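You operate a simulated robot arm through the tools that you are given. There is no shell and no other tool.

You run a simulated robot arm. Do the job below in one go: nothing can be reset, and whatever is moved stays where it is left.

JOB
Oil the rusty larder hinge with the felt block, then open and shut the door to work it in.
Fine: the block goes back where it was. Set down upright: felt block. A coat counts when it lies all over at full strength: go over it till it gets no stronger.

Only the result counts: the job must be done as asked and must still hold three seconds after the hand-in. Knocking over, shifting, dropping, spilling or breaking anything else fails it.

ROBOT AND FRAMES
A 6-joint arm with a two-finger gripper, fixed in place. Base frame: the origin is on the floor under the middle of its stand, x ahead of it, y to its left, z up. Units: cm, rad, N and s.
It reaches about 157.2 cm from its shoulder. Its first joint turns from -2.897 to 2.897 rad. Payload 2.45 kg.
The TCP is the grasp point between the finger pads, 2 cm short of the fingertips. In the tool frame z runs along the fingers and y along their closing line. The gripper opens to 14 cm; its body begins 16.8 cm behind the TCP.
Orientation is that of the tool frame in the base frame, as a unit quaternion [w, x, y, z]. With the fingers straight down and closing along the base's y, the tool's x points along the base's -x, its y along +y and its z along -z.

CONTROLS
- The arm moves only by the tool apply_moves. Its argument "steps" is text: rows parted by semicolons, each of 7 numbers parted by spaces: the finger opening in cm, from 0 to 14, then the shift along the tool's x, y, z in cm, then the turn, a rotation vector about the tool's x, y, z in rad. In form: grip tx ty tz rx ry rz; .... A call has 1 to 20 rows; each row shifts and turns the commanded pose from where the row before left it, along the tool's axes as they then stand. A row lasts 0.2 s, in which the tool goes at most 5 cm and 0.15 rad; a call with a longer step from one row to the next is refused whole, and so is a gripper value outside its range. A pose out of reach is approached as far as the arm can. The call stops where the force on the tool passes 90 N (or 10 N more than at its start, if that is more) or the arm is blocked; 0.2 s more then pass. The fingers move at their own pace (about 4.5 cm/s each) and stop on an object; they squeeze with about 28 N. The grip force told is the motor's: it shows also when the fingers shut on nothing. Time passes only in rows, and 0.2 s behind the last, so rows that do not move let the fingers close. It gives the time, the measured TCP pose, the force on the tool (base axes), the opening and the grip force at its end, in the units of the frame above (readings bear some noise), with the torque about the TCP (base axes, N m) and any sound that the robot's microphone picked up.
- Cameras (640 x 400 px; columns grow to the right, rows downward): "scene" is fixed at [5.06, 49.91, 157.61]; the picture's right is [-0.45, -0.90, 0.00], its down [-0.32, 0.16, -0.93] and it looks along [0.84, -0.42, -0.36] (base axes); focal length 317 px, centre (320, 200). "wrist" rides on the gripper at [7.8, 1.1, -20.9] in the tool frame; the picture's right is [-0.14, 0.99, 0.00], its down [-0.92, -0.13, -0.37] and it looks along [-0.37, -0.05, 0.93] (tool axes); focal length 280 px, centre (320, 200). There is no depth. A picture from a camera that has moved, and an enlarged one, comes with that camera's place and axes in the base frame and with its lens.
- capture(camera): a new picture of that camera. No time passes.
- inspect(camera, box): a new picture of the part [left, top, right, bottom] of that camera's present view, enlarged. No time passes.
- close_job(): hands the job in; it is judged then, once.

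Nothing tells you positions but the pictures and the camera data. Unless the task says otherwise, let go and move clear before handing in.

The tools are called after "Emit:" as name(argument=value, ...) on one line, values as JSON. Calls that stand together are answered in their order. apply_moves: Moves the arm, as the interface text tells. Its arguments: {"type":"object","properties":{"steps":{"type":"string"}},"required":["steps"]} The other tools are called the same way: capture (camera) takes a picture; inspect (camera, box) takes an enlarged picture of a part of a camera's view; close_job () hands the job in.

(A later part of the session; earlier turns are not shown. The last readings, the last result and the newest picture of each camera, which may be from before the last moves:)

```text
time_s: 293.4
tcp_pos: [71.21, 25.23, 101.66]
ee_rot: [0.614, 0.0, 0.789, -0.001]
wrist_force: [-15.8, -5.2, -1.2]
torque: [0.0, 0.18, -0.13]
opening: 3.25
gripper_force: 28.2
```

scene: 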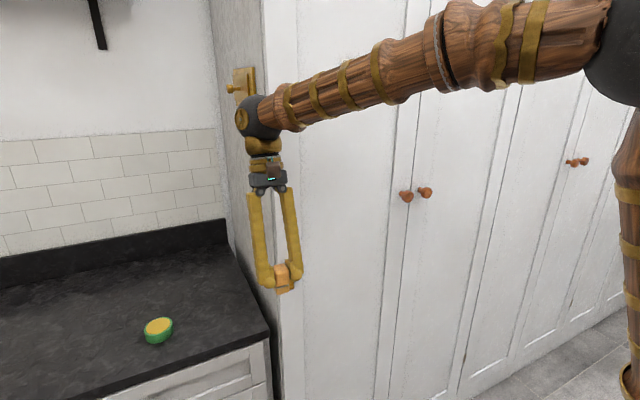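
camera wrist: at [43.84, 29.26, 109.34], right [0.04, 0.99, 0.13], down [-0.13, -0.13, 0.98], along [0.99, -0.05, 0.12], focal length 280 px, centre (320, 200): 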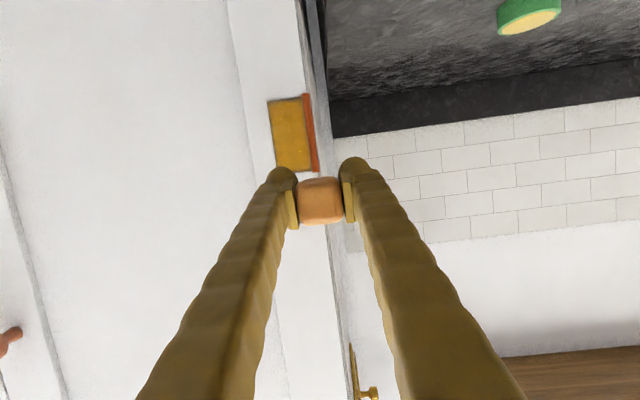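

Contact was kept over the whole leaf. I'll return to the viewing pose and compare.

Emit:
apply_moves(steps="2 0.1 0 -0.39 0 0 0;2 -2.74 1.44 -2.9 0 0 0;2 -2.74 1.44 -2.9 0 0 0;2 -2.74 1.44 -2.9 0 0 0;2 -2.74 1.44 -2.9 0 0 0;2 -2.74 1.04 -2.9 0 0 0;2 0 0 0 0 0 0")

Emit:
inspect(camera="wrist", box=[232, 44, 288, 79])

Emit:
inspect(camera="wrist", box=[232, 90, 288, 125])

```text
time_s: 295.0
tcp_pos: [60.28, 32.05, 118.82]
ee_rot: [0.614, 0.0, 0.789, 0.0]
wrist_force: [-0.3, 0.1, -0.1]
torque: [0.01, -0.02, -0.01]
opening: 3.25
gripper_force: 27.8
```

```text
11.43 times, centred on (260, 62) of wrist
camera zoom: at [38.07, 33.21, 116.32], right [0.03, 0.99, 0.13], down [-0.13, -0.13, 0.98], along [0.99, -0.05, 0.12], focal length 3204 px, centre (1006, 1783)
```

zoom: 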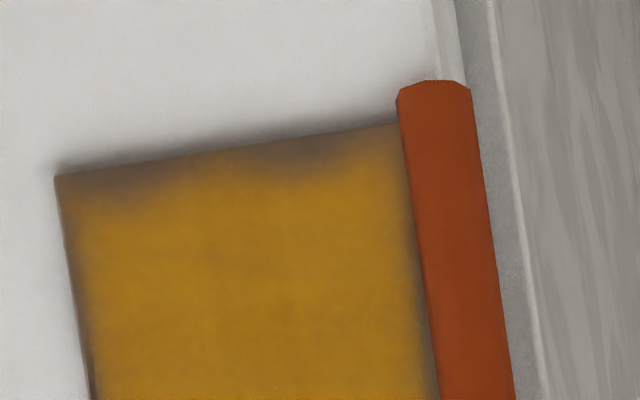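

```text
11.43 times, centred on (260, 108) of wrist
camera zoom: at [38.07, 33.21, 116.32], right [0.03, 0.99, 0.13], down [-0.13, -0.13, 0.98], along [0.99, -0.05, 0.12], focal length 3204 px, centre (1006, 1257)
```

zoom: 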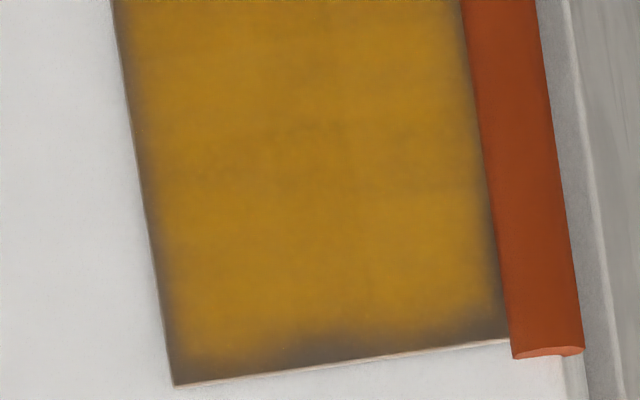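

Emit:
apply_moves(steps="2 0 0 0 0 0.1428 0;2 0 0 0 0 0.1428 0;2 0 0 0 0 0.1428 0;2 0 0 0 0 0.1428 0;2 0 0 0 0 0.1428 0;2 0 0 0 0 0.1428 0;2 0 0 0 0 0.1428 0;2 0 0 0 0 0.1428 0;2 0 0 0 0 0.1428 0;2 0 0 0 0 0.1428 0;2 0 0 0 0 0.1428 0;2 0 0 0 0 0 0")

Emit:
apply_moves(steps="2 -0.969 3.26 -0.247 0 0 0;2 -0.969 3.26 -0.247 0 0 0;2 -0.969 3.26 -0.247 0 0 0;2 -0.969 3.26 -0.247 0 0 0;2 -3.38 0 1.345 0 0 0;2 -3.38 0 1.345 0 0 0;2 -3.38 0 1.345 0 0 0;2 -3.38 0 1.345 0 0 0;2 -3.38 0 1.345 0 0 0;2 -3.38 0 1.345 0 0 0;2 -3.38 0 1.345 0 0 0;2 -0.742 0 2.907 0 0 0;2 -0.742 0 2.907 0 0 0;2 -0.33 0 1.3 0 0 0;2 0 0 0 0 0 0")

Emit:
inspect(camera="scene", box=[136, 292, 232, 352])

```text
time_s: 297.6
tcp_pos: [60.22, 32.0, 118.61]
ee_rot: [-0.125, 0.0, 0.992, 0.0]
wrist_force: [0.4, -0.8, -0.7]
torque: [0.0, 0.01, 0.01]
opening: 3.25
gripper_force: 28.2
```

```text
time_s: 300.8
tcp_pos: [84.74, 45.12, 96.45]
ee_rot: [-0.124, 0.0, 0.992, 0.0]
wrist_force: [-0.4, -0.3, -0.4]
torque: [0.0, -0.01, 0.01]
opening: 3.25
gripper_force: 29.0
```

```text
6.67 times, centred on (184, 322) of scene
camera zoom: at [5.06, 49.91, 157.61], right [-0.45, -0.9, 0.0], down [-0.32, 0.16, -0.93], along [0.84, -0.42, -0.36], focal length 2114 px, centre (1227, -613)
```

zoom: 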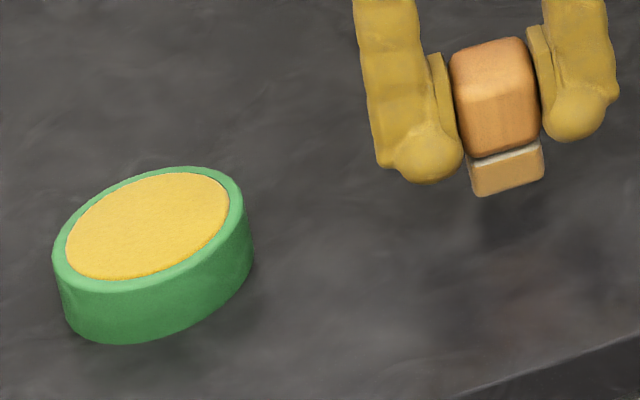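

Emit:
apply_moves(steps="2 0.07 -0.41 0.02 0 0 0;2 -0.25 0 0.97 0 0 0;2 -0.07 0 0.29 0 0 0;2 0 0 0 0 0 0")

Emit:
inspect(camera="scene", box=[136, 292, 232, 352])

```text
time_s: 301.8
tcp_pos: [84.8, 44.69, 94.98]
ee_rot: [-0.125, 0.0, 0.992, 0.0]
wrist_force: [0.1, -0.3, -0.1]
torque: [0.01, -0.04, 0.0]
opening: 3.23
gripper_force: 27.9
```

```text
6.67 times, centred on (184, 322) of scene
camera zoom: at [5.06, 49.91, 157.61], right [-0.45, -0.9, 0.0], down [-0.32, 0.16, -0.93], along [0.84, -0.42, -0.36], focal length 2114 px, centre (1227, -613)
```

zoom: 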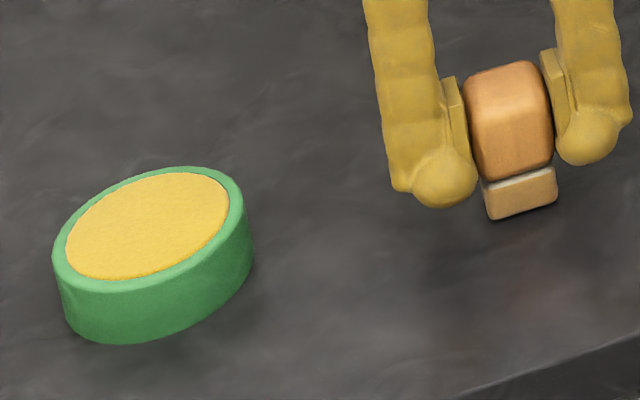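

Emit:
apply_moves(steps="2 0 0.2 0 0 0 0;2 -0.04 0 0.15 0 0 0;2 -0.025 0 0.097 0 0 0;2 0 0 0 0 0 0")

```text
time_s: 302.8
tcp_pos: [84.8, 45.04, 94.82]
ee_rot: [-0.124, 0.0, 0.992, 0.001]
wrist_force: [-1.4, -3.2, 14.4]
torque: [-0.09, 0.27, 0.01]
opening: 3.25
gripper_force: 27.8
```

Emit:
inspect(camera="scene", box=[136, 292, 232, 352])

```text
6.67 times, centred on (184, 322) of scene
camera zoom: at [5.06, 49.91, 157.61], right [-0.45, -0.9, 0.0], down [-0.32, 0.16, -0.93], along [0.84, -0.42, -0.36], focal length 2114 px, centre (1227, -613)
```

zoom: 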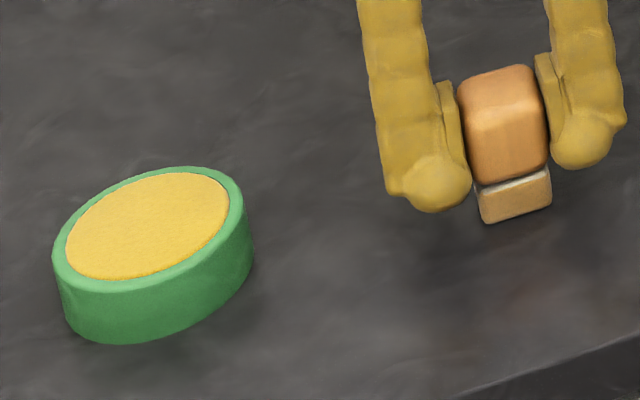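

Emit:
apply_moves(steps="2 0.03 0 -0.13 0 0 0;2 0.15 0 0.04 0 0 0;2 -0.03 0 0.13 0 0 0;2 -0.02 0 0.06 0 0 0;2 0 0 0 0 0 0")

Emit:
inspect(camera="scene", box=[136, 292, 232, 352])

```text
time_s: 304.0
tcp_pos: [84.49, 44.95, 94.76]
ee_rot: [-0.124, 0.0, 0.992, 0.0]
wrist_force: [3.3, 1.0, 24.4]
torque: [0.0, 0.02, 0.04]
opening: 3.22
gripper_force: 27.5
```

```text
6.67 times, centred on (184, 322) of scene
camera zoom: at [5.06, 49.91, 157.61], right [-0.45, -0.9, 0.0], down [-0.32, 0.16, -0.93], along [0.84, -0.42, -0.36], focal length 2114 px, centre (1227, -613)
```

zoom: 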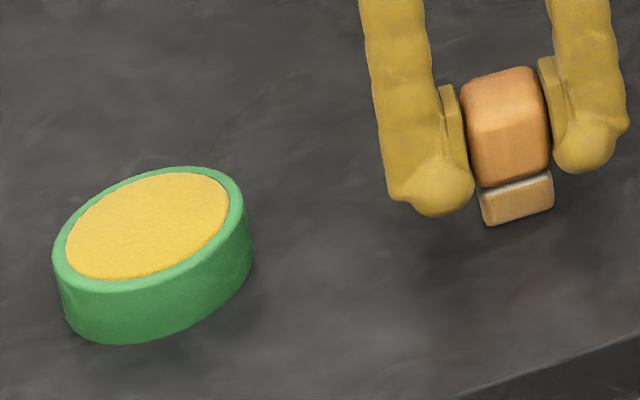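

Emit:
apply_moves(steps="2 0.01 0 -0.05 0 0 0;3.8 0 0 0 0 0 0;5 0 0 0 0 0 0;7 0 0 0 0 0 0;7 0 0 0 0 0 0;7 0 0 0 0 0 0;7 0.3 0 -1.16 0 0 0;7 0.5 0 -1.94 0 0 0;7 0.74 0 -2.9 0 0 0;7 0.74 0 -2.9 0 0 0;7 0 0 0 0 0 0")

Emit:
inspect(camera="scene", box=[136, 292, 232, 352])

Emit:
inspect(camera="scene", box=[262, 255, 318, 300])

```text
time_s: 306.4
tcp_pos: [84.57, 44.96, 103.87]
ee_rot: [-0.125, 0.0, 0.992, 0.001]
wrist_force: [-0.6, 0.6, 0.8]
torque: [0.02, 0.0, 0.01]
opening: 7.01
gripper_force: 0.1
```

```text
6.67 times, centred on (184, 322) of scene
camera zoom: at [5.06, 49.91, 157.61], right [-0.45, -0.9, 0.0], down [-0.32, 0.16, -0.93], along [0.84, -0.42, -0.36], focal length 2114 px, centre (1227, -613)
```

zoom: 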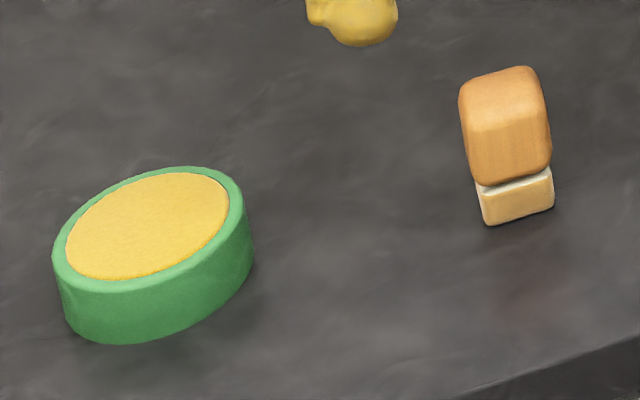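

```text
8.89 times, centred on (290, 278) of scene
camera zoom: at [5.06, 49.91, 157.61], right [-0.45, -0.9, 0.0], down [-0.32, 0.16, -0.93], along [0.84, -0.42, -0.36], focal length 2818 px, centre (587, -489)
```

zoom: 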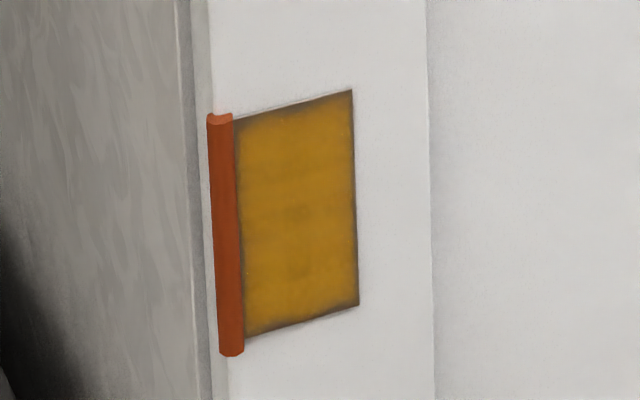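

The block is back on its spot, upright, and the leaf is evenly coated. Next I'll move over to the larder door's knob (about y −12, z 125) to open the door.

Emit:
apply_moves(steps="7 3.4 -1.6 -1.196 0 0 0;7 3.4 -1.6 -1.196 0 0 0;7 3.4 -1.6 -1.196 0 0 0;7 3.4 -1.6 -1.196 0 0 0;7 3.4 -1.6 -1.196 0 0 0;7 3.4 -1.6 -1.196 0 0 0;7 3.4 -1.6 -1.196 0 0 0;7 3.4 -1.6 -1.196 0 0 0;7 0 0 0 0 -0.125 0;7 0 0 0 0 -0.125 0;7 0 0 0 0 0 0")

Emit:
apply_moves(steps="7 0.25 -4.2 -0.6 0 0 0;7 0.25 -4.2 -0.6 0 0 0;7 0.25 -4.2 -0.6 0 0 0;7 0.25 -4.2 -0.6 0 0 0;7 0.25 -4.2 -0.6 0 0 0;7 0.25 -4.2 -0.6 0 0 0;7 0.25 -4.2 -0.6 0 0 0;7 0.25 -4.2 -0.6 0 0 0;7 0.25 -4.2 -0.6 0 0 0;7 0.25 -4.2 -0.6 0 0 0;7 0 0 0 0 0 0")

Emit:
capture(camera="wrist")

Emit:
capture(camera="scene")

```text
time_s: 308.8
tcp_pos: [60.69, 32.12, 119.88]
ee_rot: [0.0, 0.0, 1.0, -0.001]
wrist_force: [0.0, -0.4, 0.5]
torque: [0.0, -0.03, 0.01]
opening: 7.02
gripper_force: 0.1
```

```text
time_s: 311.2
tcp_pos: [58.27, -9.82, 125.97]
ee_rot: [0.001, 0.0, 1.0, 0.0]
wrist_force: [0.1, 1.0, 0.4]
torque: [0.02, -0.01, -0.02]
opening: 7.01
gripper_force: 0.0
```

```text
taken
camera wrist: at [50.36, -8.64, 146.68], right [0.14, 0.99, 0.0], down [0.92, -0.13, 0.37], along [0.37, -0.05, -0.93], focal length 280 px, centre (320, 200)
```

wrist: 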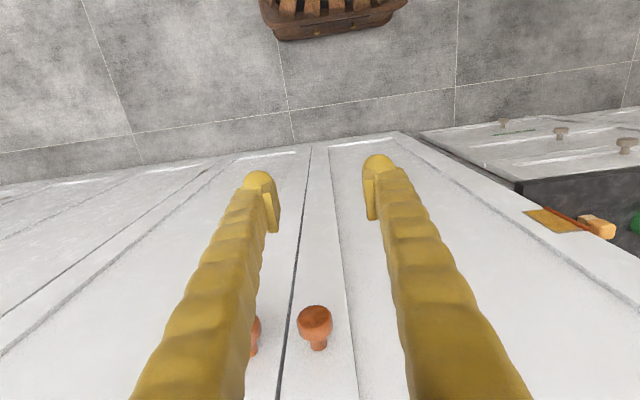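

```text
taken
```

scene: 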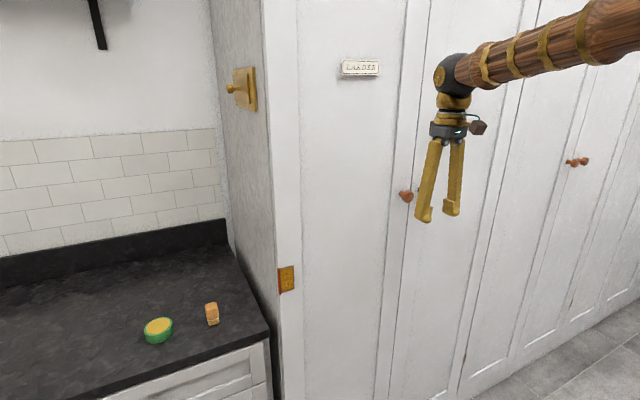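

Emit:
inspect(camera="wrist", box=[240, 280, 360, 370])

Emit:
inspect(camera="scene", box=[380, 170, 450, 220])

```text
4.44 times, centred on (300, 325) of wrist
camera zoom: at [50.36, -8.64, 146.68], right [0.14, 0.99, 0.0], down [0.92, -0.13, 0.37], along [0.37, -0.05, -0.93], focal length 1246 px, centre (409, -356)
```

zoom: 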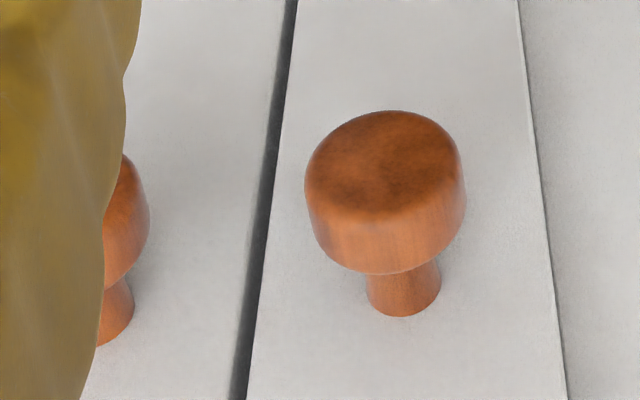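

```text
8.00 times, centred on (415, 195) of scene
camera zoom: at [5.06, 49.91, 157.61], right [-0.45, -0.9, 0.0], down [-0.32, 0.16, -0.93], along [0.84, -0.42, -0.36], focal length 2536 px, centre (-440, 240)
```

zoom: 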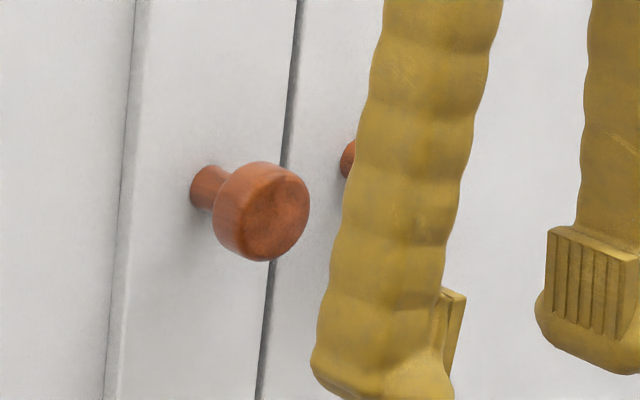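

Emit:
apply_moves(steps="7 0 0 0 0 -0.1428 0;7 0 0 0 0 -0.1428 0;7 0 0 0 0 -0.1428 0;7 0 0 0 0 -0.1428 0;7 0 0 0 0 -0.1428 0;7 0 0 0 0 -0.1428 0;7 0 0 0 0 -0.1428 0;7 0 0 0 0 -0.1428 0;7 0 0 0 0 -0.1428 0;7 0 0 0 0 -0.1428 0;7 0 0 0 0 -0.1428 0;7 0 0 0 0 0 0")

Emit:
apply_moves(steps="7 0 0 0 0 0 0.1428;7 0 0 0 0 0 0.1428;7 0 0 0 0 0 0.1428;7 0 0 0 0 0 0.1428;7 0 0 0 0 0 0.1428;7 0 0 0 0 0 0.1428;7 0 0 0 0 0 0.1428;7 0 0 0 0 0 0.1428;7 0 0 0 0 0 0.1428;7 0 0 0 0 0 0.1428;7 0 0 0 0 0 0.1428;7 0 0 0 0 0 0")

Emit:
capture(camera="wrist")

Emit:
capture(camera="scene")

```text
time_s: 313.8
tcp_pos: [61.3, -11.1, 130.59]
ee_rot: [0.707, -0.001, 0.707, 0.0]
wrist_force: [-1.0, 0.3, 1.1]
torque: [-0.01, 0.01, -0.02]
opening: 6.99
gripper_force: 0.1
out of reach, approached as far as the arm can: row 10, 11
```

```text
time_s: 316.4
tcp_pos: [61.14, -11.25, 130.49]
ee_rot: [0.499, 0.501, 0.5, 0.5]
wrist_force: [0.5, -0.5, 0.6]
torque: [-0.02, -0.01, 0.0]
opening: 7.01
gripper_force: 0.1
```

```text
taken
camera wrist: at [40.34, -3.26, 131.55], right [0.0, -0.14, 0.99], down [-0.37, -0.92, -0.13], along [0.93, -0.36, -0.05], focal length 280 px, centre (320, 200)
```

wrist: 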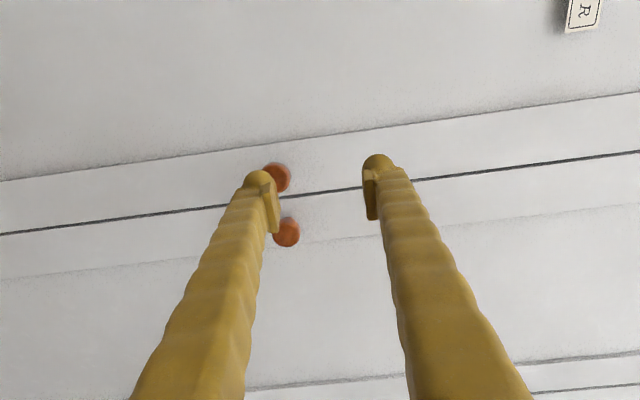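

```text
taken
```

scene: 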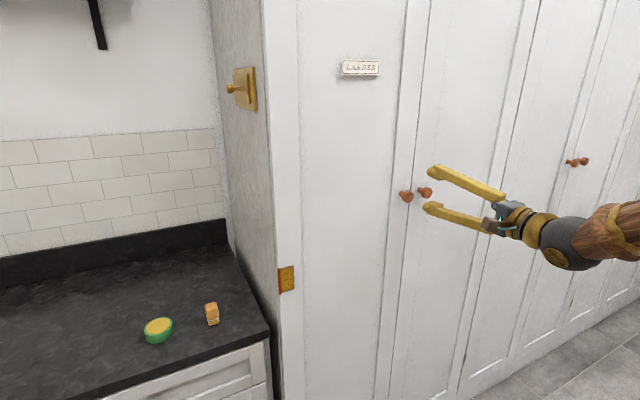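

The horizontal tool is near the inner reach limit here, so I'll approach the knob with about 30° of yaw, fingers closing above and below it. First I'll yaw and move to a standoff in front of the knob.

Emit:
apply_moves(steps="7 0 0 0 0 -0.131 0;7 0 0 0 0 -0.131 0;7 0 0 0 0 -0.131 0;7 0 0 0 0 -0.131 0;7 2.28 -2.5 1.34 0 0 0;7 2.28 -2.5 1.34 0 0 0;7 0 0 0 0 0 0")

Emit:
capture(camera="wrist")

Emit:
capture(camera="scene")

```text
time_s: 318.0
tcp_pos: [64.3, -12.24, 128.27]
ee_rot: [0.522, 0.525, 0.477, 0.473]
wrist_force: [-0.9, -0.5, 0.0]
torque: [0.03, 0.0, 0.03]
opening: 6.98
gripper_force: 0.1
out of reach, approached as far as the arm can: row 1, 2, 3, 4, 5, 6
```

```text
taken
camera wrist: at [44.3, -2.39, 129.45], right [-0.01, -0.14, 0.99], down [-0.46, -0.88, -0.12], along [0.89, -0.45, -0.06], focal length 280 px, centre (320, 200)
```

wrist: 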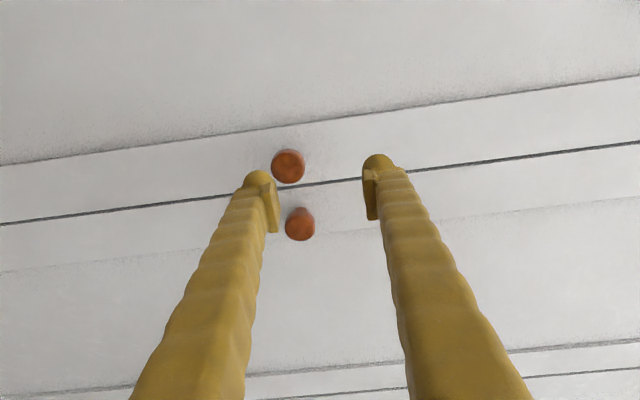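

```text
taken
```

scene: 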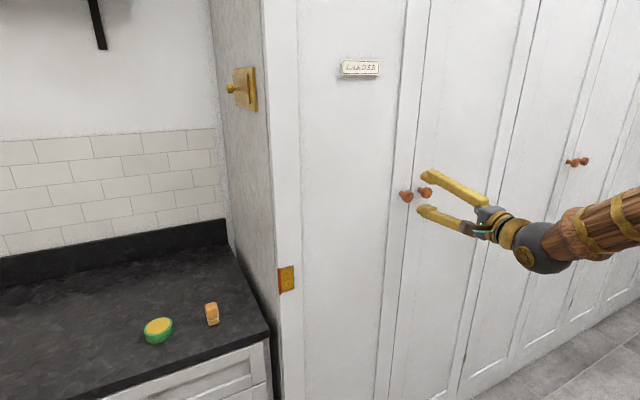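

Emit:
apply_moves(steps="7 1 3.5 0 0 0 0;7 1 3.5 0 0 0 0;7 0 0 0 0 -0.142 0;7 0 0 0 0 -0.142 0;7 0 0 0 0 -0.142 0;7 0 0 0 0 0 0")

```text
time_s: 319.4
tcp_pos: [64.27, -11.97, 135.44]
ee_rot: [0.526, 0.528, 0.472, 0.47]
wrist_force: [0.1, -0.1, 0.3]
torque: [0.01, 0.0, -0.02]
opening: 7.0
gripper_force: 0.1
out of reach, approached as far as the arm can: row 1, 2, 3, 4, 5
```

The wrist is near a singularity in this pose, so I'll undo the roll, point the tool down, yaw it while vertical, and approach the knob from the hinge side instead.

Emit:
apply_moves(steps="7 0 0 0 0 0 -0.1428;7 0 0 0 0 0 -0.1428;7 0 0 0 0 0 -0.1428;7 0 0 0 0 0 -0.1428;7 0 0 0 0 0 -0.1428;7 0 0 0 0 0 -0.1428;7 0 0 0 0 0 -0.1428;7 0 0 0 0 0 -0.1428;7 0 0 0 0 0 -0.1428;7 0 0 0 0 0 -0.1428;7 0 0 0 0 0 -0.1428;7 0 0 0 0 0 0")

Emit:
apply_moves(steps="7 0 0 0 0 0.1428 0;7 0 0 0 0 0.1428 0;7 0 0 0 0 0.1428 0;7 0 0 0 0 0.1428 0;7 0 0 0 0 0.1428 0;7 0 0 0 0 0.1428 0;7 0 0 0 0 0.1428 0;7 0 0 0 0 0.1428 0;7 0 0 0 0 0.1428 0;7 0 0 0 0 0.1428 0;7 0 0 0 0 0.1428 0;7 0 0 0 0 0 0")

```text
time_s: 322.0
tcp_pos: [64.02, -12.0, 135.51]
ee_rot: [0.704, 0.039, 0.708, -0.04]
wrist_force: [-0.8, -0.2, 0.2]
torque: [0.02, -0.01, 0.04]
opening: 7.0
gripper_force: 0.1
```

```text
time_s: 324.6
tcp_pos: [64.06, -11.34, 135.49]
ee_rot: [0.029, 0.046, 0.999, 0.002]
wrist_force: [0.3, 0.1, 1.0]
torque: [-0.03, 0.02, 0.01]
opening: 6.99
gripper_force: 0.1
out of reach, approached as far as the arm can: row 3
```

Emit:
apply_moves(steps="7 0 0 0 0 0.058 0;7 0 0 0 0 0 0.1364;7 0 0 0 0 0 0.1364;7 0 0 0 0 0 0.1364;7 0 0 0 0 0 0.1364;7 0 0 0 0 0 0.1364;7 0 0 0 0 0 0.1364;7 0 0 0 0 0 0.1364;7 0 0 0 0 0 0")

Emit:
apply_moves(steps="7 0 0 0 0 -0.1428 0;7 0 0 0 0 -0.1428 0;7 0 0 0 0 -0.1428 0;7 0 0 0 0 -0.1428 0;7 0 0 0 0 -0.1428 0;7 0 0 0 0 -0.1428 0;7 0 0 0 0 -0.1428 0;7 0 0 0 0 -0.1428 0;7 0 0 0 0 -0.1428 0;7 0 0 0 0 -0.1428 0;7 0 0 0 0 -0.1428 0;7 0 0 0 0 0 0")

Emit:
capture(camera="scene")

```text
time_s: 326.6
tcp_pos: [64.27, -11.51, 135.51]
ee_rot: [-0.002, 0.501, 0.865, 0.003]
wrist_force: [-0.4, -1.0, 0.3]
torque: [-0.01, 0.0, 0.06]
opening: 6.98
gripper_force: 0.0
```

```text
time_s: 329.2
tcp_pos: [64.13, -11.47, 135.46]
ee_rot: [0.612, 0.355, 0.613, -0.351]
wrist_force: [-0.3, 0.0, -0.7]
torque: [0.0, -0.01, 0.0]
opening: 7.01
gripper_force: 0.0
```

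```text
taken
```

scene: 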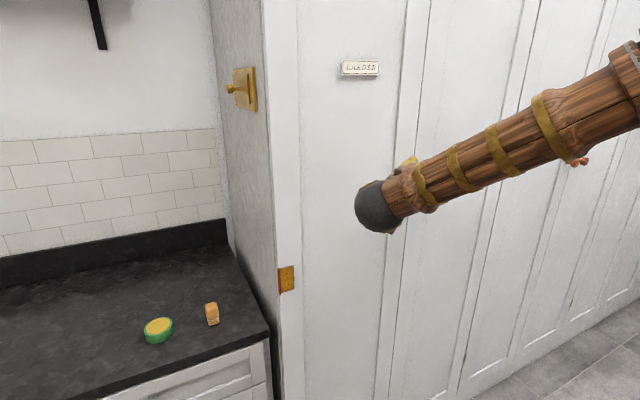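

Emit:
apply_moves(steps="7 0 0 0 0 0 -0.1428;7 0 0 0 0 0 -0.1428;7 0 0 0 0 0 -0.1428;7 0 0 0 0 0 -0.1428;7 0 0 0 0 0 -0.1428;7 0 0 0 0 0 -0.1428;7 0 0 0 0 0 -0.1428;7 0 0 0 0 0 -0.1428;7 0 0 0 0 0 -0.1428;7 0 0 0 0 0 -0.1428;7 0 0 0 0 0 -0.1428;7 0 0 0 0 0 0")

Emit:
capture(camera="wrist")

Emit:
capture(camera="scene")

```text
time_s: 331.8
tcp_pos: [64.18, -11.39, 135.46]
ee_rot: [0.184, -0.183, 0.685, -0.681]
wrist_force: [0.8, 0.2, -0.1]
torque: [0.02, 0.0, 0.02]
opening: 7.0
gripper_force: 0.1
```

```text
taken
camera wrist: at [46.93, 2.92, 134.35], right [0.12, 0.08, -0.99], down [0.61, 0.78, 0.13], along [0.78, -0.62, 0.05], focal length 280 px, centre (320, 200)
```

wrist: 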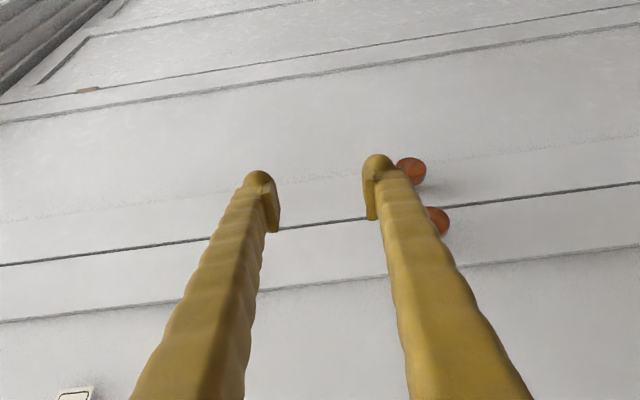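

```text
taken
```

scene: 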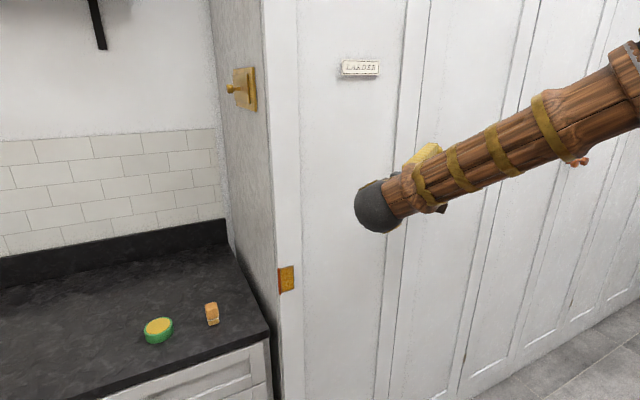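

Emit:
apply_moves(steps="7 -3.1 0 -0.8 0 0 0;7 -3.1 0 -0.8 0 0 0;7 0 3.3 0 0 0 0;7 0 3.3 0 0 0 0;7 0 3.4 0 0 0 0;7 0 0 0 0 0 0")

Emit:
capture(camera="wrist")

Emit:
capture(camera="scene")

```text
time_s: 333.2
tcp_pos: [68.68, -6.75, 125.44]
ee_rot: [0.184, -0.182, 0.685, -0.681]
wrist_force: [-0.7, -1.1, -0.4]
torque: [-0.01, 0.02, 0.01]
opening: 6.99
gripper_force: 0.1
```

```text
taken
camera wrist: at [51.4, 7.43, 124.39], right [0.12, 0.08, -0.99], down [0.61, 0.78, 0.13], along [0.78, -0.62, 0.05], focal length 280 px, centre (320, 200)
```

wrist: 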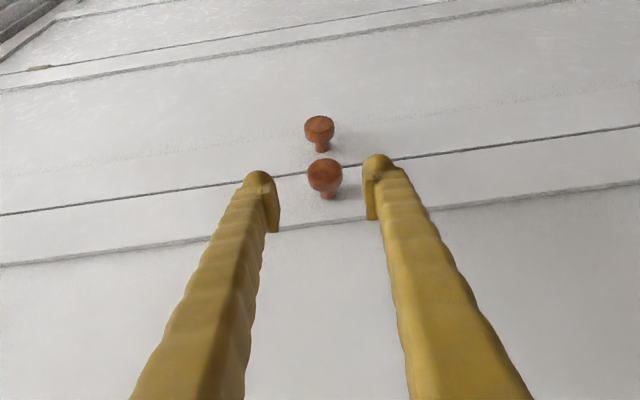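

```text
taken
```

scene: 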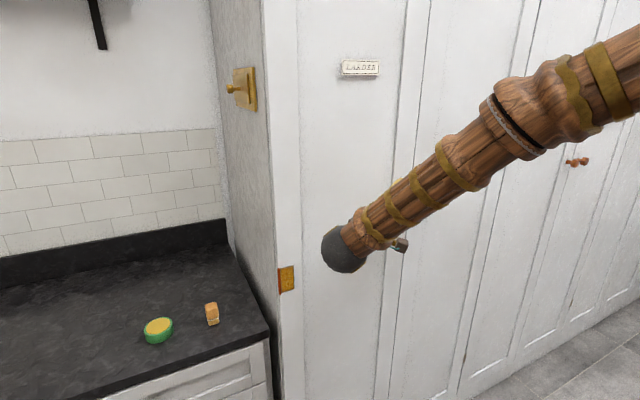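

Emit:
inspect(camera="wrist", box=[240, 100, 400, 230])

```text
3.08 times, centred on (320, 165) of wrist
camera zoom: at [51.4, 7.43, 124.39], right [0.12, 0.08, -0.99], down [0.61, 0.78, 0.13], along [0.78, -0.62, 0.05], focal length 863 px, centre (320, 308)
```

zoom: 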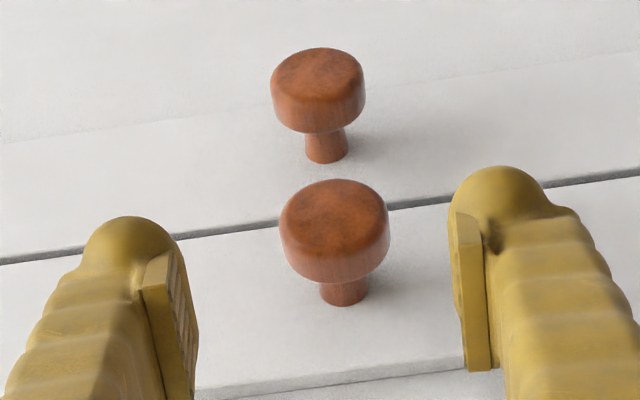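

Emit:
apply_moves(steps="7 0 0.4 2 0 0 0;7 0 0 2 0 0 0;7 0 0 1.8 0 0 0;7 0 0 0 0 0 0")

Emit:
inspect(camera="wrist", box=[240, 130, 400, 260])

```text
time_s: 334.2
tcp_pos: [71.67, -11.74, 124.94]
ee_rot: [0.184, -0.182, 0.685, -0.681]
wrist_force: [0.8, -0.2, 0.2]
torque: [-0.05, 0.02, 0.03]
opening: 7.01
gripper_force: 0.1
```

```text
3.08 times, centred on (320, 195) of wrist
camera zoom: at [54.42, 2.54, 123.88], right [0.12, 0.08, -0.99], down [0.61, 0.78, 0.13], along [0.78, -0.62, 0.05], focal length 863 px, centre (320, 215)
```

zoom: 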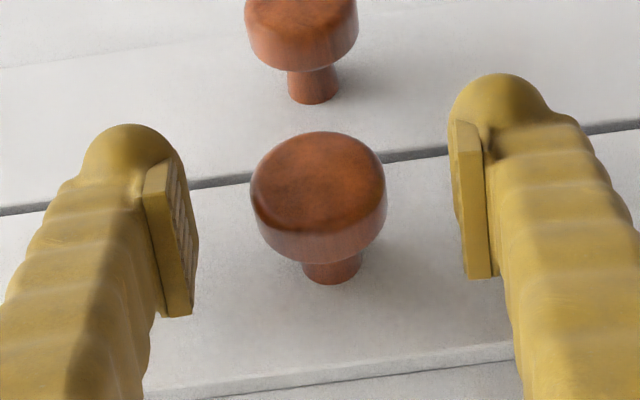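

Emit:
apply_moves(steps="4.5 0 0 0 0 0 0;4.5 0 0 0 0 0 0;2.5 0 0 0 0 0 0;2.5 0 0 0 0 0 0;2.5 0 0 0 0 0 0;2.5 0 0 0 0 0 0")

Emit:
inspect(camera="wrist", box=[240, 130, 400, 260])

```text
time_s: 335.6
tcp_pos: [71.61, -11.77, 124.91]
ee_rot: [0.184, -0.182, 0.685, -0.681]
wrist_force: [1.6, -1.6, 5.2]
torque: [-0.03, -0.05, -0.04]
opening: 3.47
gripper_force: 44.9
```

```text
3.08 times, centred on (320, 195) of wrist
camera zoom: at [54.41, 2.55, 123.89], right [0.12, 0.08, -0.99], down [0.61, 0.78, 0.13], along [0.78, -0.62, 0.05], focal length 863 px, centre (320, 215)
```

zoom: 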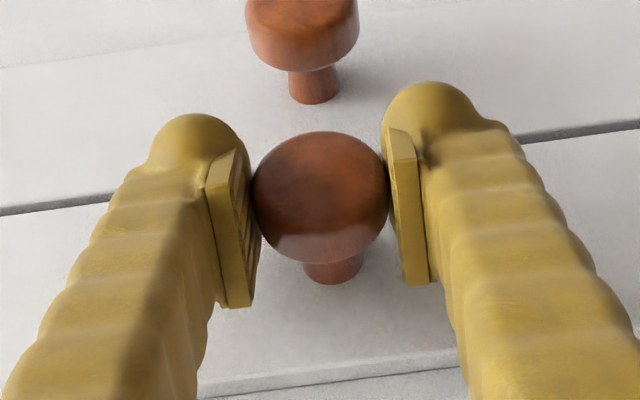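

I have the larder knob firmly (3.5 cm). I'll start pulling it along its arc about the hinge.

Emit:
apply_moves(steps="2.5 1.109 0 -0.807 0 0 0;2.5 1.081 0 -0.846 0 0 0;2.5 0 0 0 0 0 0")

Emit:
capture(camera="wrist")

Emit:
capture(camera="scene")

```text
time_s: 336.4
tcp_pos: [68.95, -11.5, 124.98]
ee_rot: [0.184, -0.183, 0.685, -0.681]
wrist_force: [6.4, 22.3, 0.5]
torque: [-0.04, -0.02, 0.44]
opening: 3.49
gripper_force: 44.5
```

```text
taken
camera wrist: at [51.7, 2.87, 123.9], right [0.12, 0.08, -0.99], down [0.61, 0.78, 0.13], along [0.78, -0.62, 0.05], focal length 280 px, centre (320, 200)
```

wrist: 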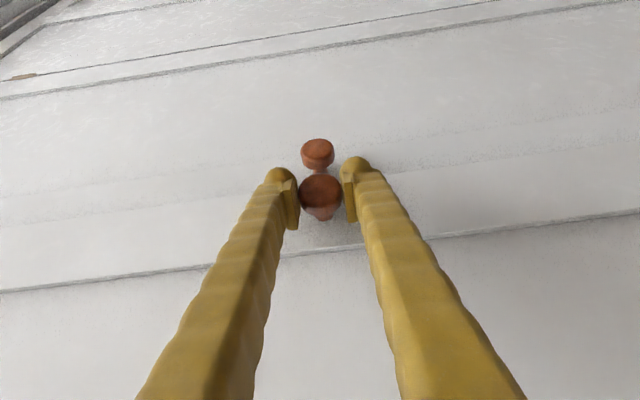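

```text
taken
```

scene: 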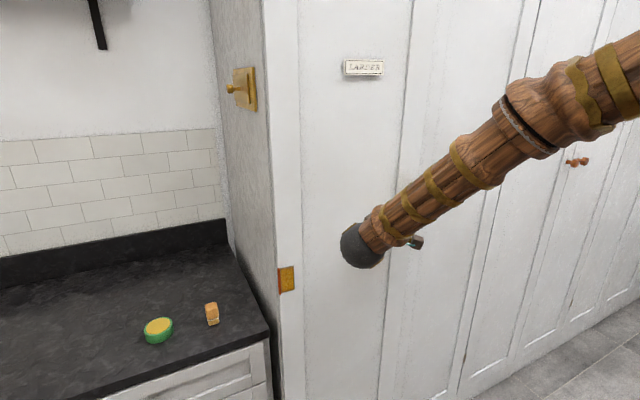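

The door is swinging open and no squeak was heard. The radial force shows I should curve slightly more toward the hinge, so I'll adjust and continue.

Emit:
apply_moves(steps="2.5 0.999 0 -0.969 0 0 0;2.5 0.969 0 -1.005 0 0 0;2.5 0.936 0 -1.04 0 0 0;2.5 0 0 0 0 0 0")

Emit:
inspect(camera="wrist", box=[240, 120, 400, 250])

```text
time_s: 337.4
tcp_pos: [64.8, -10.43, 124.98]
ee_rot: [0.184, -0.181, 0.686, -0.681]
wrist_force: [-6.1, -18.8, 6.7]
torque: [-0.07, -0.08, -0.33]
opening: 3.37
gripper_force: 45.2
```

```text
3.08 times, centred on (320, 185) of wrist
camera zoom: at [47.56, 3.91, 123.9], right [0.12, 0.08, -0.99], down [0.61, 0.78, 0.13], along [0.78, -0.62, 0.05], focal length 863 px, centre (320, 246)
```

zoom: 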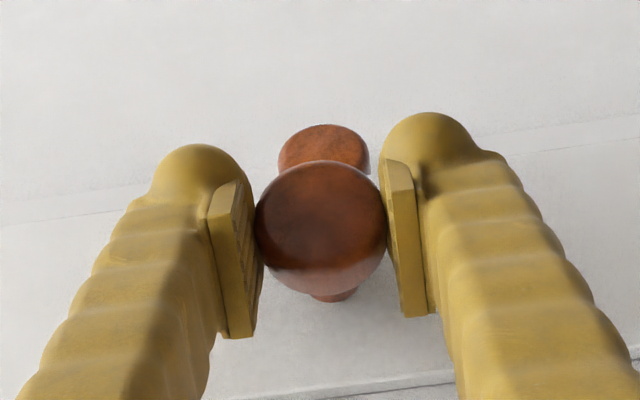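

Emit:
apply_moves(steps="2.5 1.003 0 -0.9 0 0 0;2.5 0.916 0 -1.021 0 0 0;2.5 0.88 0 -1.051 0 0 0;2.5 0 0 0 0 0 0")

Emit:
inspect(camera="wrist", box=[240, 120, 400, 250])

Emit:
capture(camera="scene")

```text
time_s: 338.4
tcp_pos: [60.98, -9.18, 124.98]
ee_rot: [0.185, -0.183, 0.685, -0.681]
wrist_force: [11.4, 22.3, 11.3]
torque: [-0.12, -0.06, 0.06]
opening: 3.25
gripper_force: 45.2
```

```text
3.08 times, centred on (320, 185) of wrist
camera zoom: at [43.82, 5.1, 123.89], right [0.12, 0.08, -0.99], down [0.61, 0.78, 0.13], along [0.78, -0.62, 0.05], focal length 863 px, centre (320, 246)
```

zoom: 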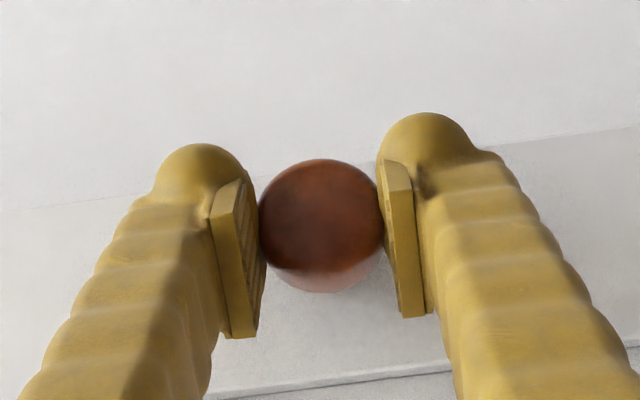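

```text
taken
```

scene: 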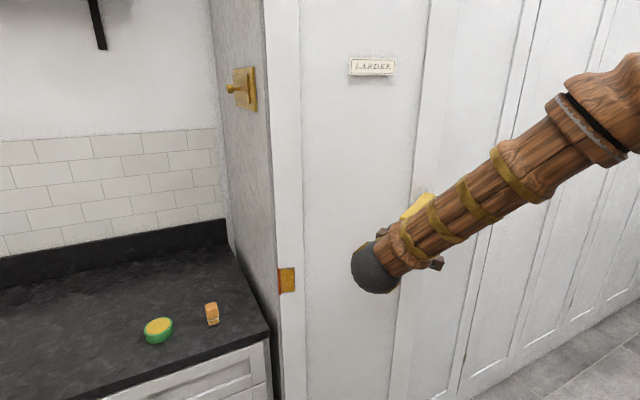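

Emit:
apply_moves(steps="2.5 0.767 0 -1.144 0 0 0;2.5 0.805 0 -1.11 0 0 0;2.5 0.766 0 -1.139 0 0 0;2.5 0.727 0 -1.163 0 0 0;2.5 0 0 0 0 0 0")

Emit:
inspect(camera="wrist", box=[240, 120, 400, 250])

```text
time_s: 339.6
tcp_pos: [56.16, -6.89, 124.98]
ee_rot: [0.184, -0.182, 0.685, -0.681]
wrist_force: [4.9, 5.3, 16.4]
torque: [-0.2, -0.09, -0.01]
opening: 3.09
gripper_force: 44.8
```

```text
3.08 times, centred on (320, 185) of wrist
camera zoom: at [38.88, 7.43, 123.89], right [0.12, 0.08, -0.99], down [0.61, 0.78, 0.13], along [0.78, -0.62, 0.05], focal length 863 px, centre (320, 246)
```

zoom: 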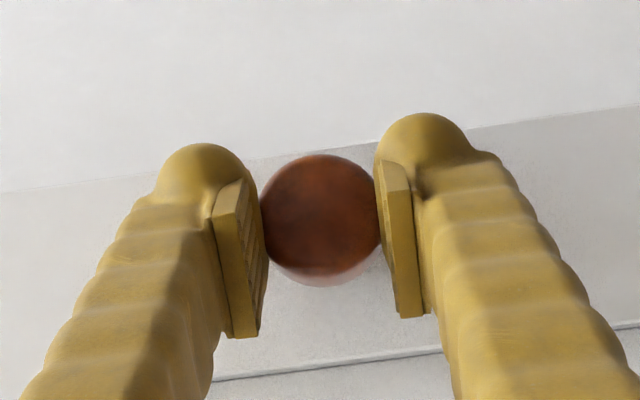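

The knob lagged and slipped toward the fingertips because I pulled too fast; the door is now about 21° open. I'll open the fingers, re-centre on the knob and pull more slowly.

Emit:
apply_moves(steps="7 0 0 0 0 0 0;7 0 0 0 0 0 0;7 0 0 0 0 0 0;7 -0.4 0 1.4 0 0 0;7 -0.43 0 1.4 0 0 0;7 0 0 0 0 0 0")

Emit:
inspect(camera="wrist", box=[240, 120, 400, 250])

Emit:
capture(camera="scene")

```text
time_s: 341.0
tcp_pos: [58.24, -8.97, 124.87]
ee_rot: [0.185, -0.182, 0.685, -0.681]
wrist_force: [0.4, -0.1, 0.1]
torque: [0.0, 0.02, 0.01]
opening: 7.01
gripper_force: 0.1
```

```text
3.08 times, centred on (320, 185) of wrist
camera zoom: at [41.03, 5.42, 123.83], right [0.12, 0.08, -0.99], down [0.61, 0.78, 0.13], along [0.78, -0.62, 0.05], focal length 863 px, centre (320, 246)
```

zoom: 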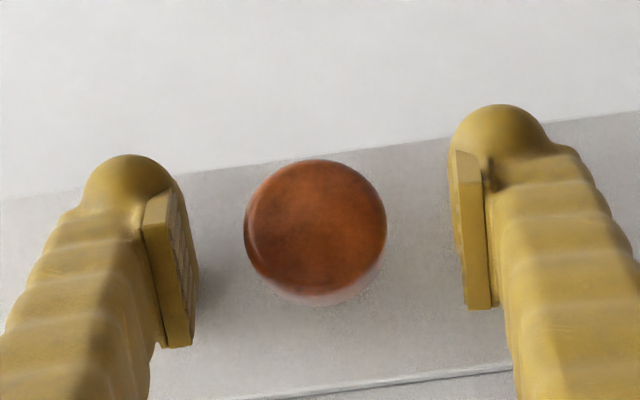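

```text
taken
```

scene: 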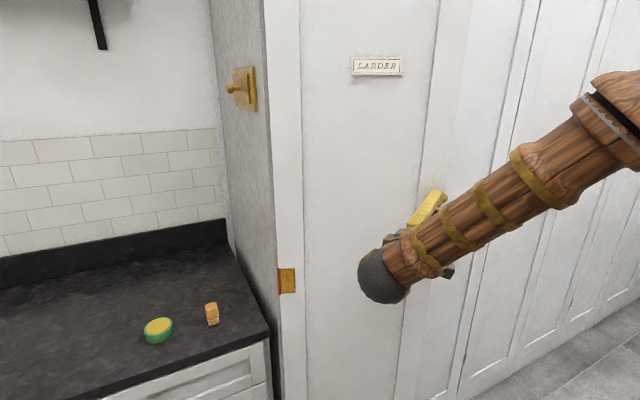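

Emit:
apply_moves(steps="4.5 0 0 0 0 0 0;4.5 0 0 0 0 0 0;2.5 0 0 0 0 0 0;2.5 0 0 0 0 0 0;2.5 0 0 0 0 0 0;2.5 0.189 0 -0.295 0 0 0;2.5 0.189 0 -0.295 0 0 0;2.5 0.189 0 -0.295 0 0 0;2.5 0.189 0 -0.295 0 0 0;2.5 0.377 0 -0.589 0 0 0;2.5 0.377 0 -0.589 0 0 0;2.5 0.377 0 -0.589 0 0 0;2.5 0 0 0 0 0 0")

Emit:
inspect(camera="wrist", box=[240, 120, 400, 250])

```text
time_s: 343.8
tcp_pos: [55.07, -7.06, 124.98]
ee_rot: [0.184, -0.182, 0.685, -0.681]
wrist_force: [6.9, 6.2, -23.1]
torque: [0.0, -0.03, 0.01]
opening: 3.19
gripper_force: 44.9
```

```text
3.08 times, centred on (320, 185) of wrist
camera zoom: at [37.84, 7.12, 123.94], right [0.12, 0.08, -0.99], down [0.61, 0.78, 0.13], along [0.78, -0.62, 0.05], focal length 863 px, centre (320, 246)
```

zoom: 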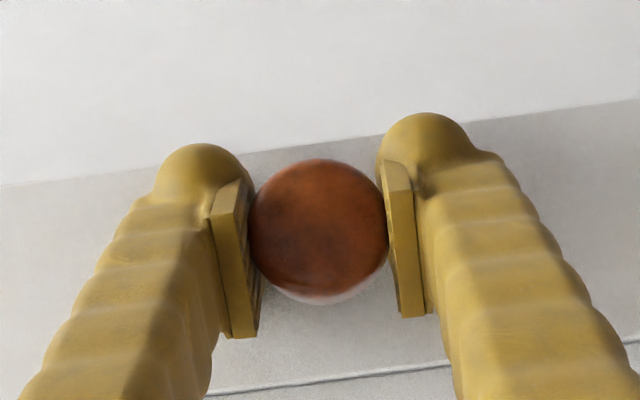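

Emit:
apply_moves(steps="2.5 0 0.1 0 0 0 0;2.5 0.324 0 -0.62 0 0 0;2.5 0.324 0 -0.62 0 0 0;2.5 0.324 0 -0.62 0 0 0;2.5 0.324 0 -0.62 0 0 0;2.5 0.324 0 -0.62 0 0 0;2.5 0.27 0 -0.645 0 0 0;2.5 0.27 0 -0.645 0 0 0;2.5 0.27 0 -0.645 0 0 0;2.5 0.27 0 -0.645 0 0 0;2.5 0.27 0 -0.645 0 0 0;2.5 0 0 0 0 0 0")

Emit:
inspect(camera="wrist", box=[240, 120, 400, 250])

Emit:
capture(camera="scene")

```text
time_s: 346.4
tcp_pos: [49.27, -3.06, 125.05]
ee_rot: [0.184, -0.183, 0.686, -0.68]
wrist_force: [6.7, 7.3, 2.1]
torque: [0.04, 0.0, 0.23]
opening: 3.2
gripper_force: 44.7
```

```text
3.08 times, centred on (320, 185) of wrist
camera zoom: at [32.08, 11.13, 123.93], right [0.12, 0.08, -0.99], down [0.61, 0.78, 0.13], along [0.78, -0.62, 0.05], focal length 863 px, centre (320, 246)
```

zoom: 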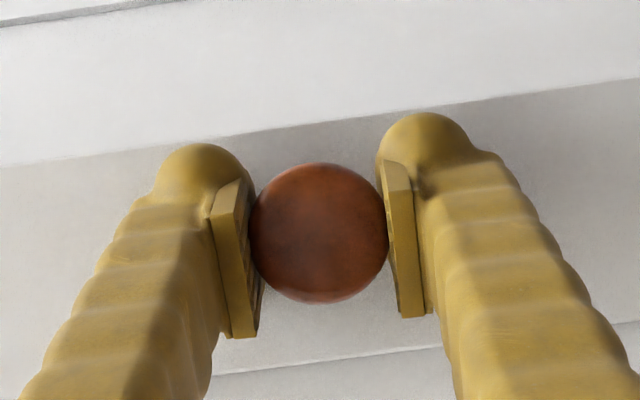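

```text
taken
```

scene: 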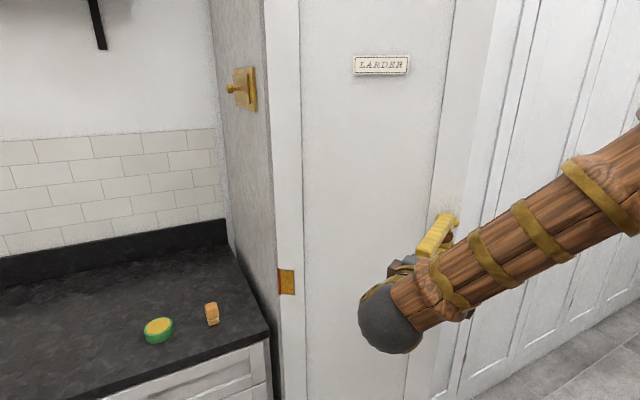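

The door is following well at this speed, about 37° open now. I'll keep going.

Emit:
apply_moves(steps="2.5 0.212 0 -0.666 0 0 0;2.5 0.212 0 -0.666 0 0 0;2.5 0.212 0 -0.666 0 0 0;2.5 0.212 0 -0.666 0 0 0;2.5 0.212 0 -0.666 0 0 0;2.5 0.153 0 -0.683 0 0 0;2.5 0.153 0 -0.683 0 0 0;2.5 0.153 0 -0.683 0 0 0;2.5 0.153 0 -0.683 0 0 0;2.5 0.153 0 -0.683 0 0 0;2.5 0.093 0 -0.693 0 0 0;2.5 0.093 0 -0.693 0 0 0;2.5 0.093 0 -0.693 0 0 0;2.5 0.093 0 -0.693 0 0 0;2.5 0.093 0 -0.693 0 0 0;2.5 0 0 0 0 0 0")

Emit:
inspect(camera="wrist", box=[240, 120, 400, 250])

Emit:
capture(camera="scene")

```text
time_s: 349.8
tcp_pos: [42.26, 4.47, 125.11]
ee_rot: [0.183, -0.184, 0.686, -0.68]
wrist_force: [-22.8, -11.3, -54.3]
torque: [-0.11, 0.35, 0.47]
opening: 3.19
gripper_force: 44.9
```

```text
3.08 times, centred on (320, 185) of wrist
camera zoom: at [24.95, 18.87, 123.95], right [0.12, 0.08, -0.99], down [0.61, 0.78, 0.13], along [0.78, -0.62, 0.05], focal length 863 px, centre (320, 246)
```

zoom: 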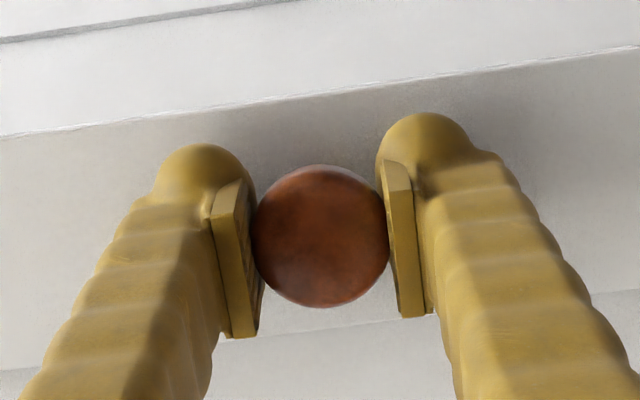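

```text
taken
```

scene: 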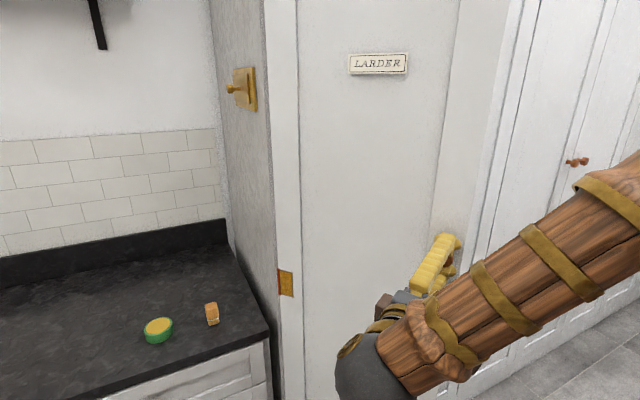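

Emit:
apply_moves(steps="2.5 0 0.15 0 0 0 0;2.5 0 0 0 0 0 0")

```text
time_s: 350.4
tcp_pos: [42.13, 4.51, 125.05]
ee_rot: [0.185, -0.181, 0.685, -0.681]
wrist_force: [-10.0, -3.5, -20.5]
torque: [0.06, 0.01, 0.15]
opening: 3.19
gripper_force: 45.0
```

Emit:
apply_moves(steps="2.5 0 0.07 0 0 0 0;2.5 0.032 0 -0.699 0 0 0;2.5 0.032 0 -0.699 0 0 0;2.5 0.032 0 -0.699 0 0 0;2.5 0.032 0 -0.699 0 0 0;2.5 0.032 0 -0.699 0 0 0;2.5 -0.029 0 -0.698 0 0 0;2.5 -0.029 0 -0.698 0 0 0;2.5 -0.029 0 -0.698 0 0 0;2.5 -0.029 0 -0.698 0 0 0;2.5 -0.029 0 -0.698 0 0 0;2.5 0 0 0 0 0 0")

Emit:
capture(camera="wrist")

Emit:
capture(camera="scene")

```text
time_s: 353.0
tcp_pos: [38.7, 10.54, 124.97]
ee_rot: [0.184, -0.18, 0.686, -0.68]
wrist_force: [0.7, -4.9, 76.6]
torque: [-0.13, -0.14, -1.08]
opening: 3.22
gripper_force: 45.1
```

```text
taken
camera wrist: at [21.54, 24.9, 123.83], right [0.12, 0.08, -0.99], down [0.61, 0.78, 0.14], along [0.78, -0.62, 0.05], focal length 280 px, centre (320, 200)
```

wrist: 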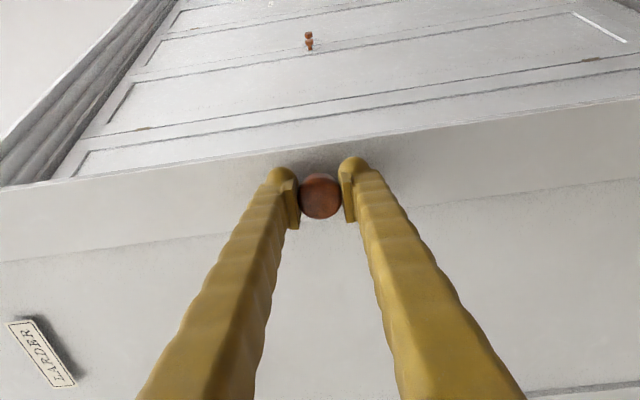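

```text
taken
```

scene: 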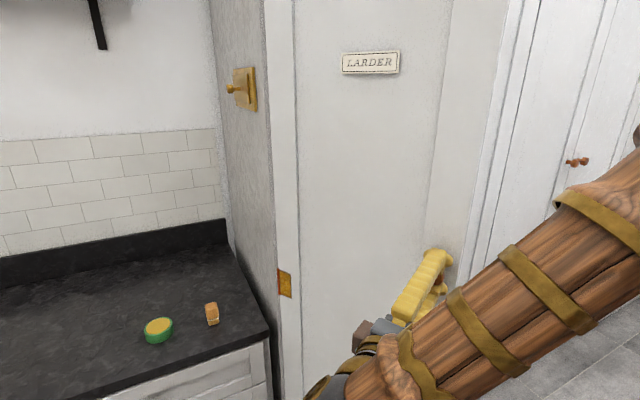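

Emit:
apply_moves(steps="2.5 0 -0.15 0 0 0 0;2.5 0 0 0 0 0 0")

```text
time_s: 353.6
tcp_pos: [38.75, 10.52, 124.99]
ee_rot: [0.183, -0.183, 0.686, -0.68]
wrist_force: [-14.1, -4.4, 41.6]
torque: [-0.16, -0.14, -0.25]
opening: 3.16
gripper_force: 45.0
```

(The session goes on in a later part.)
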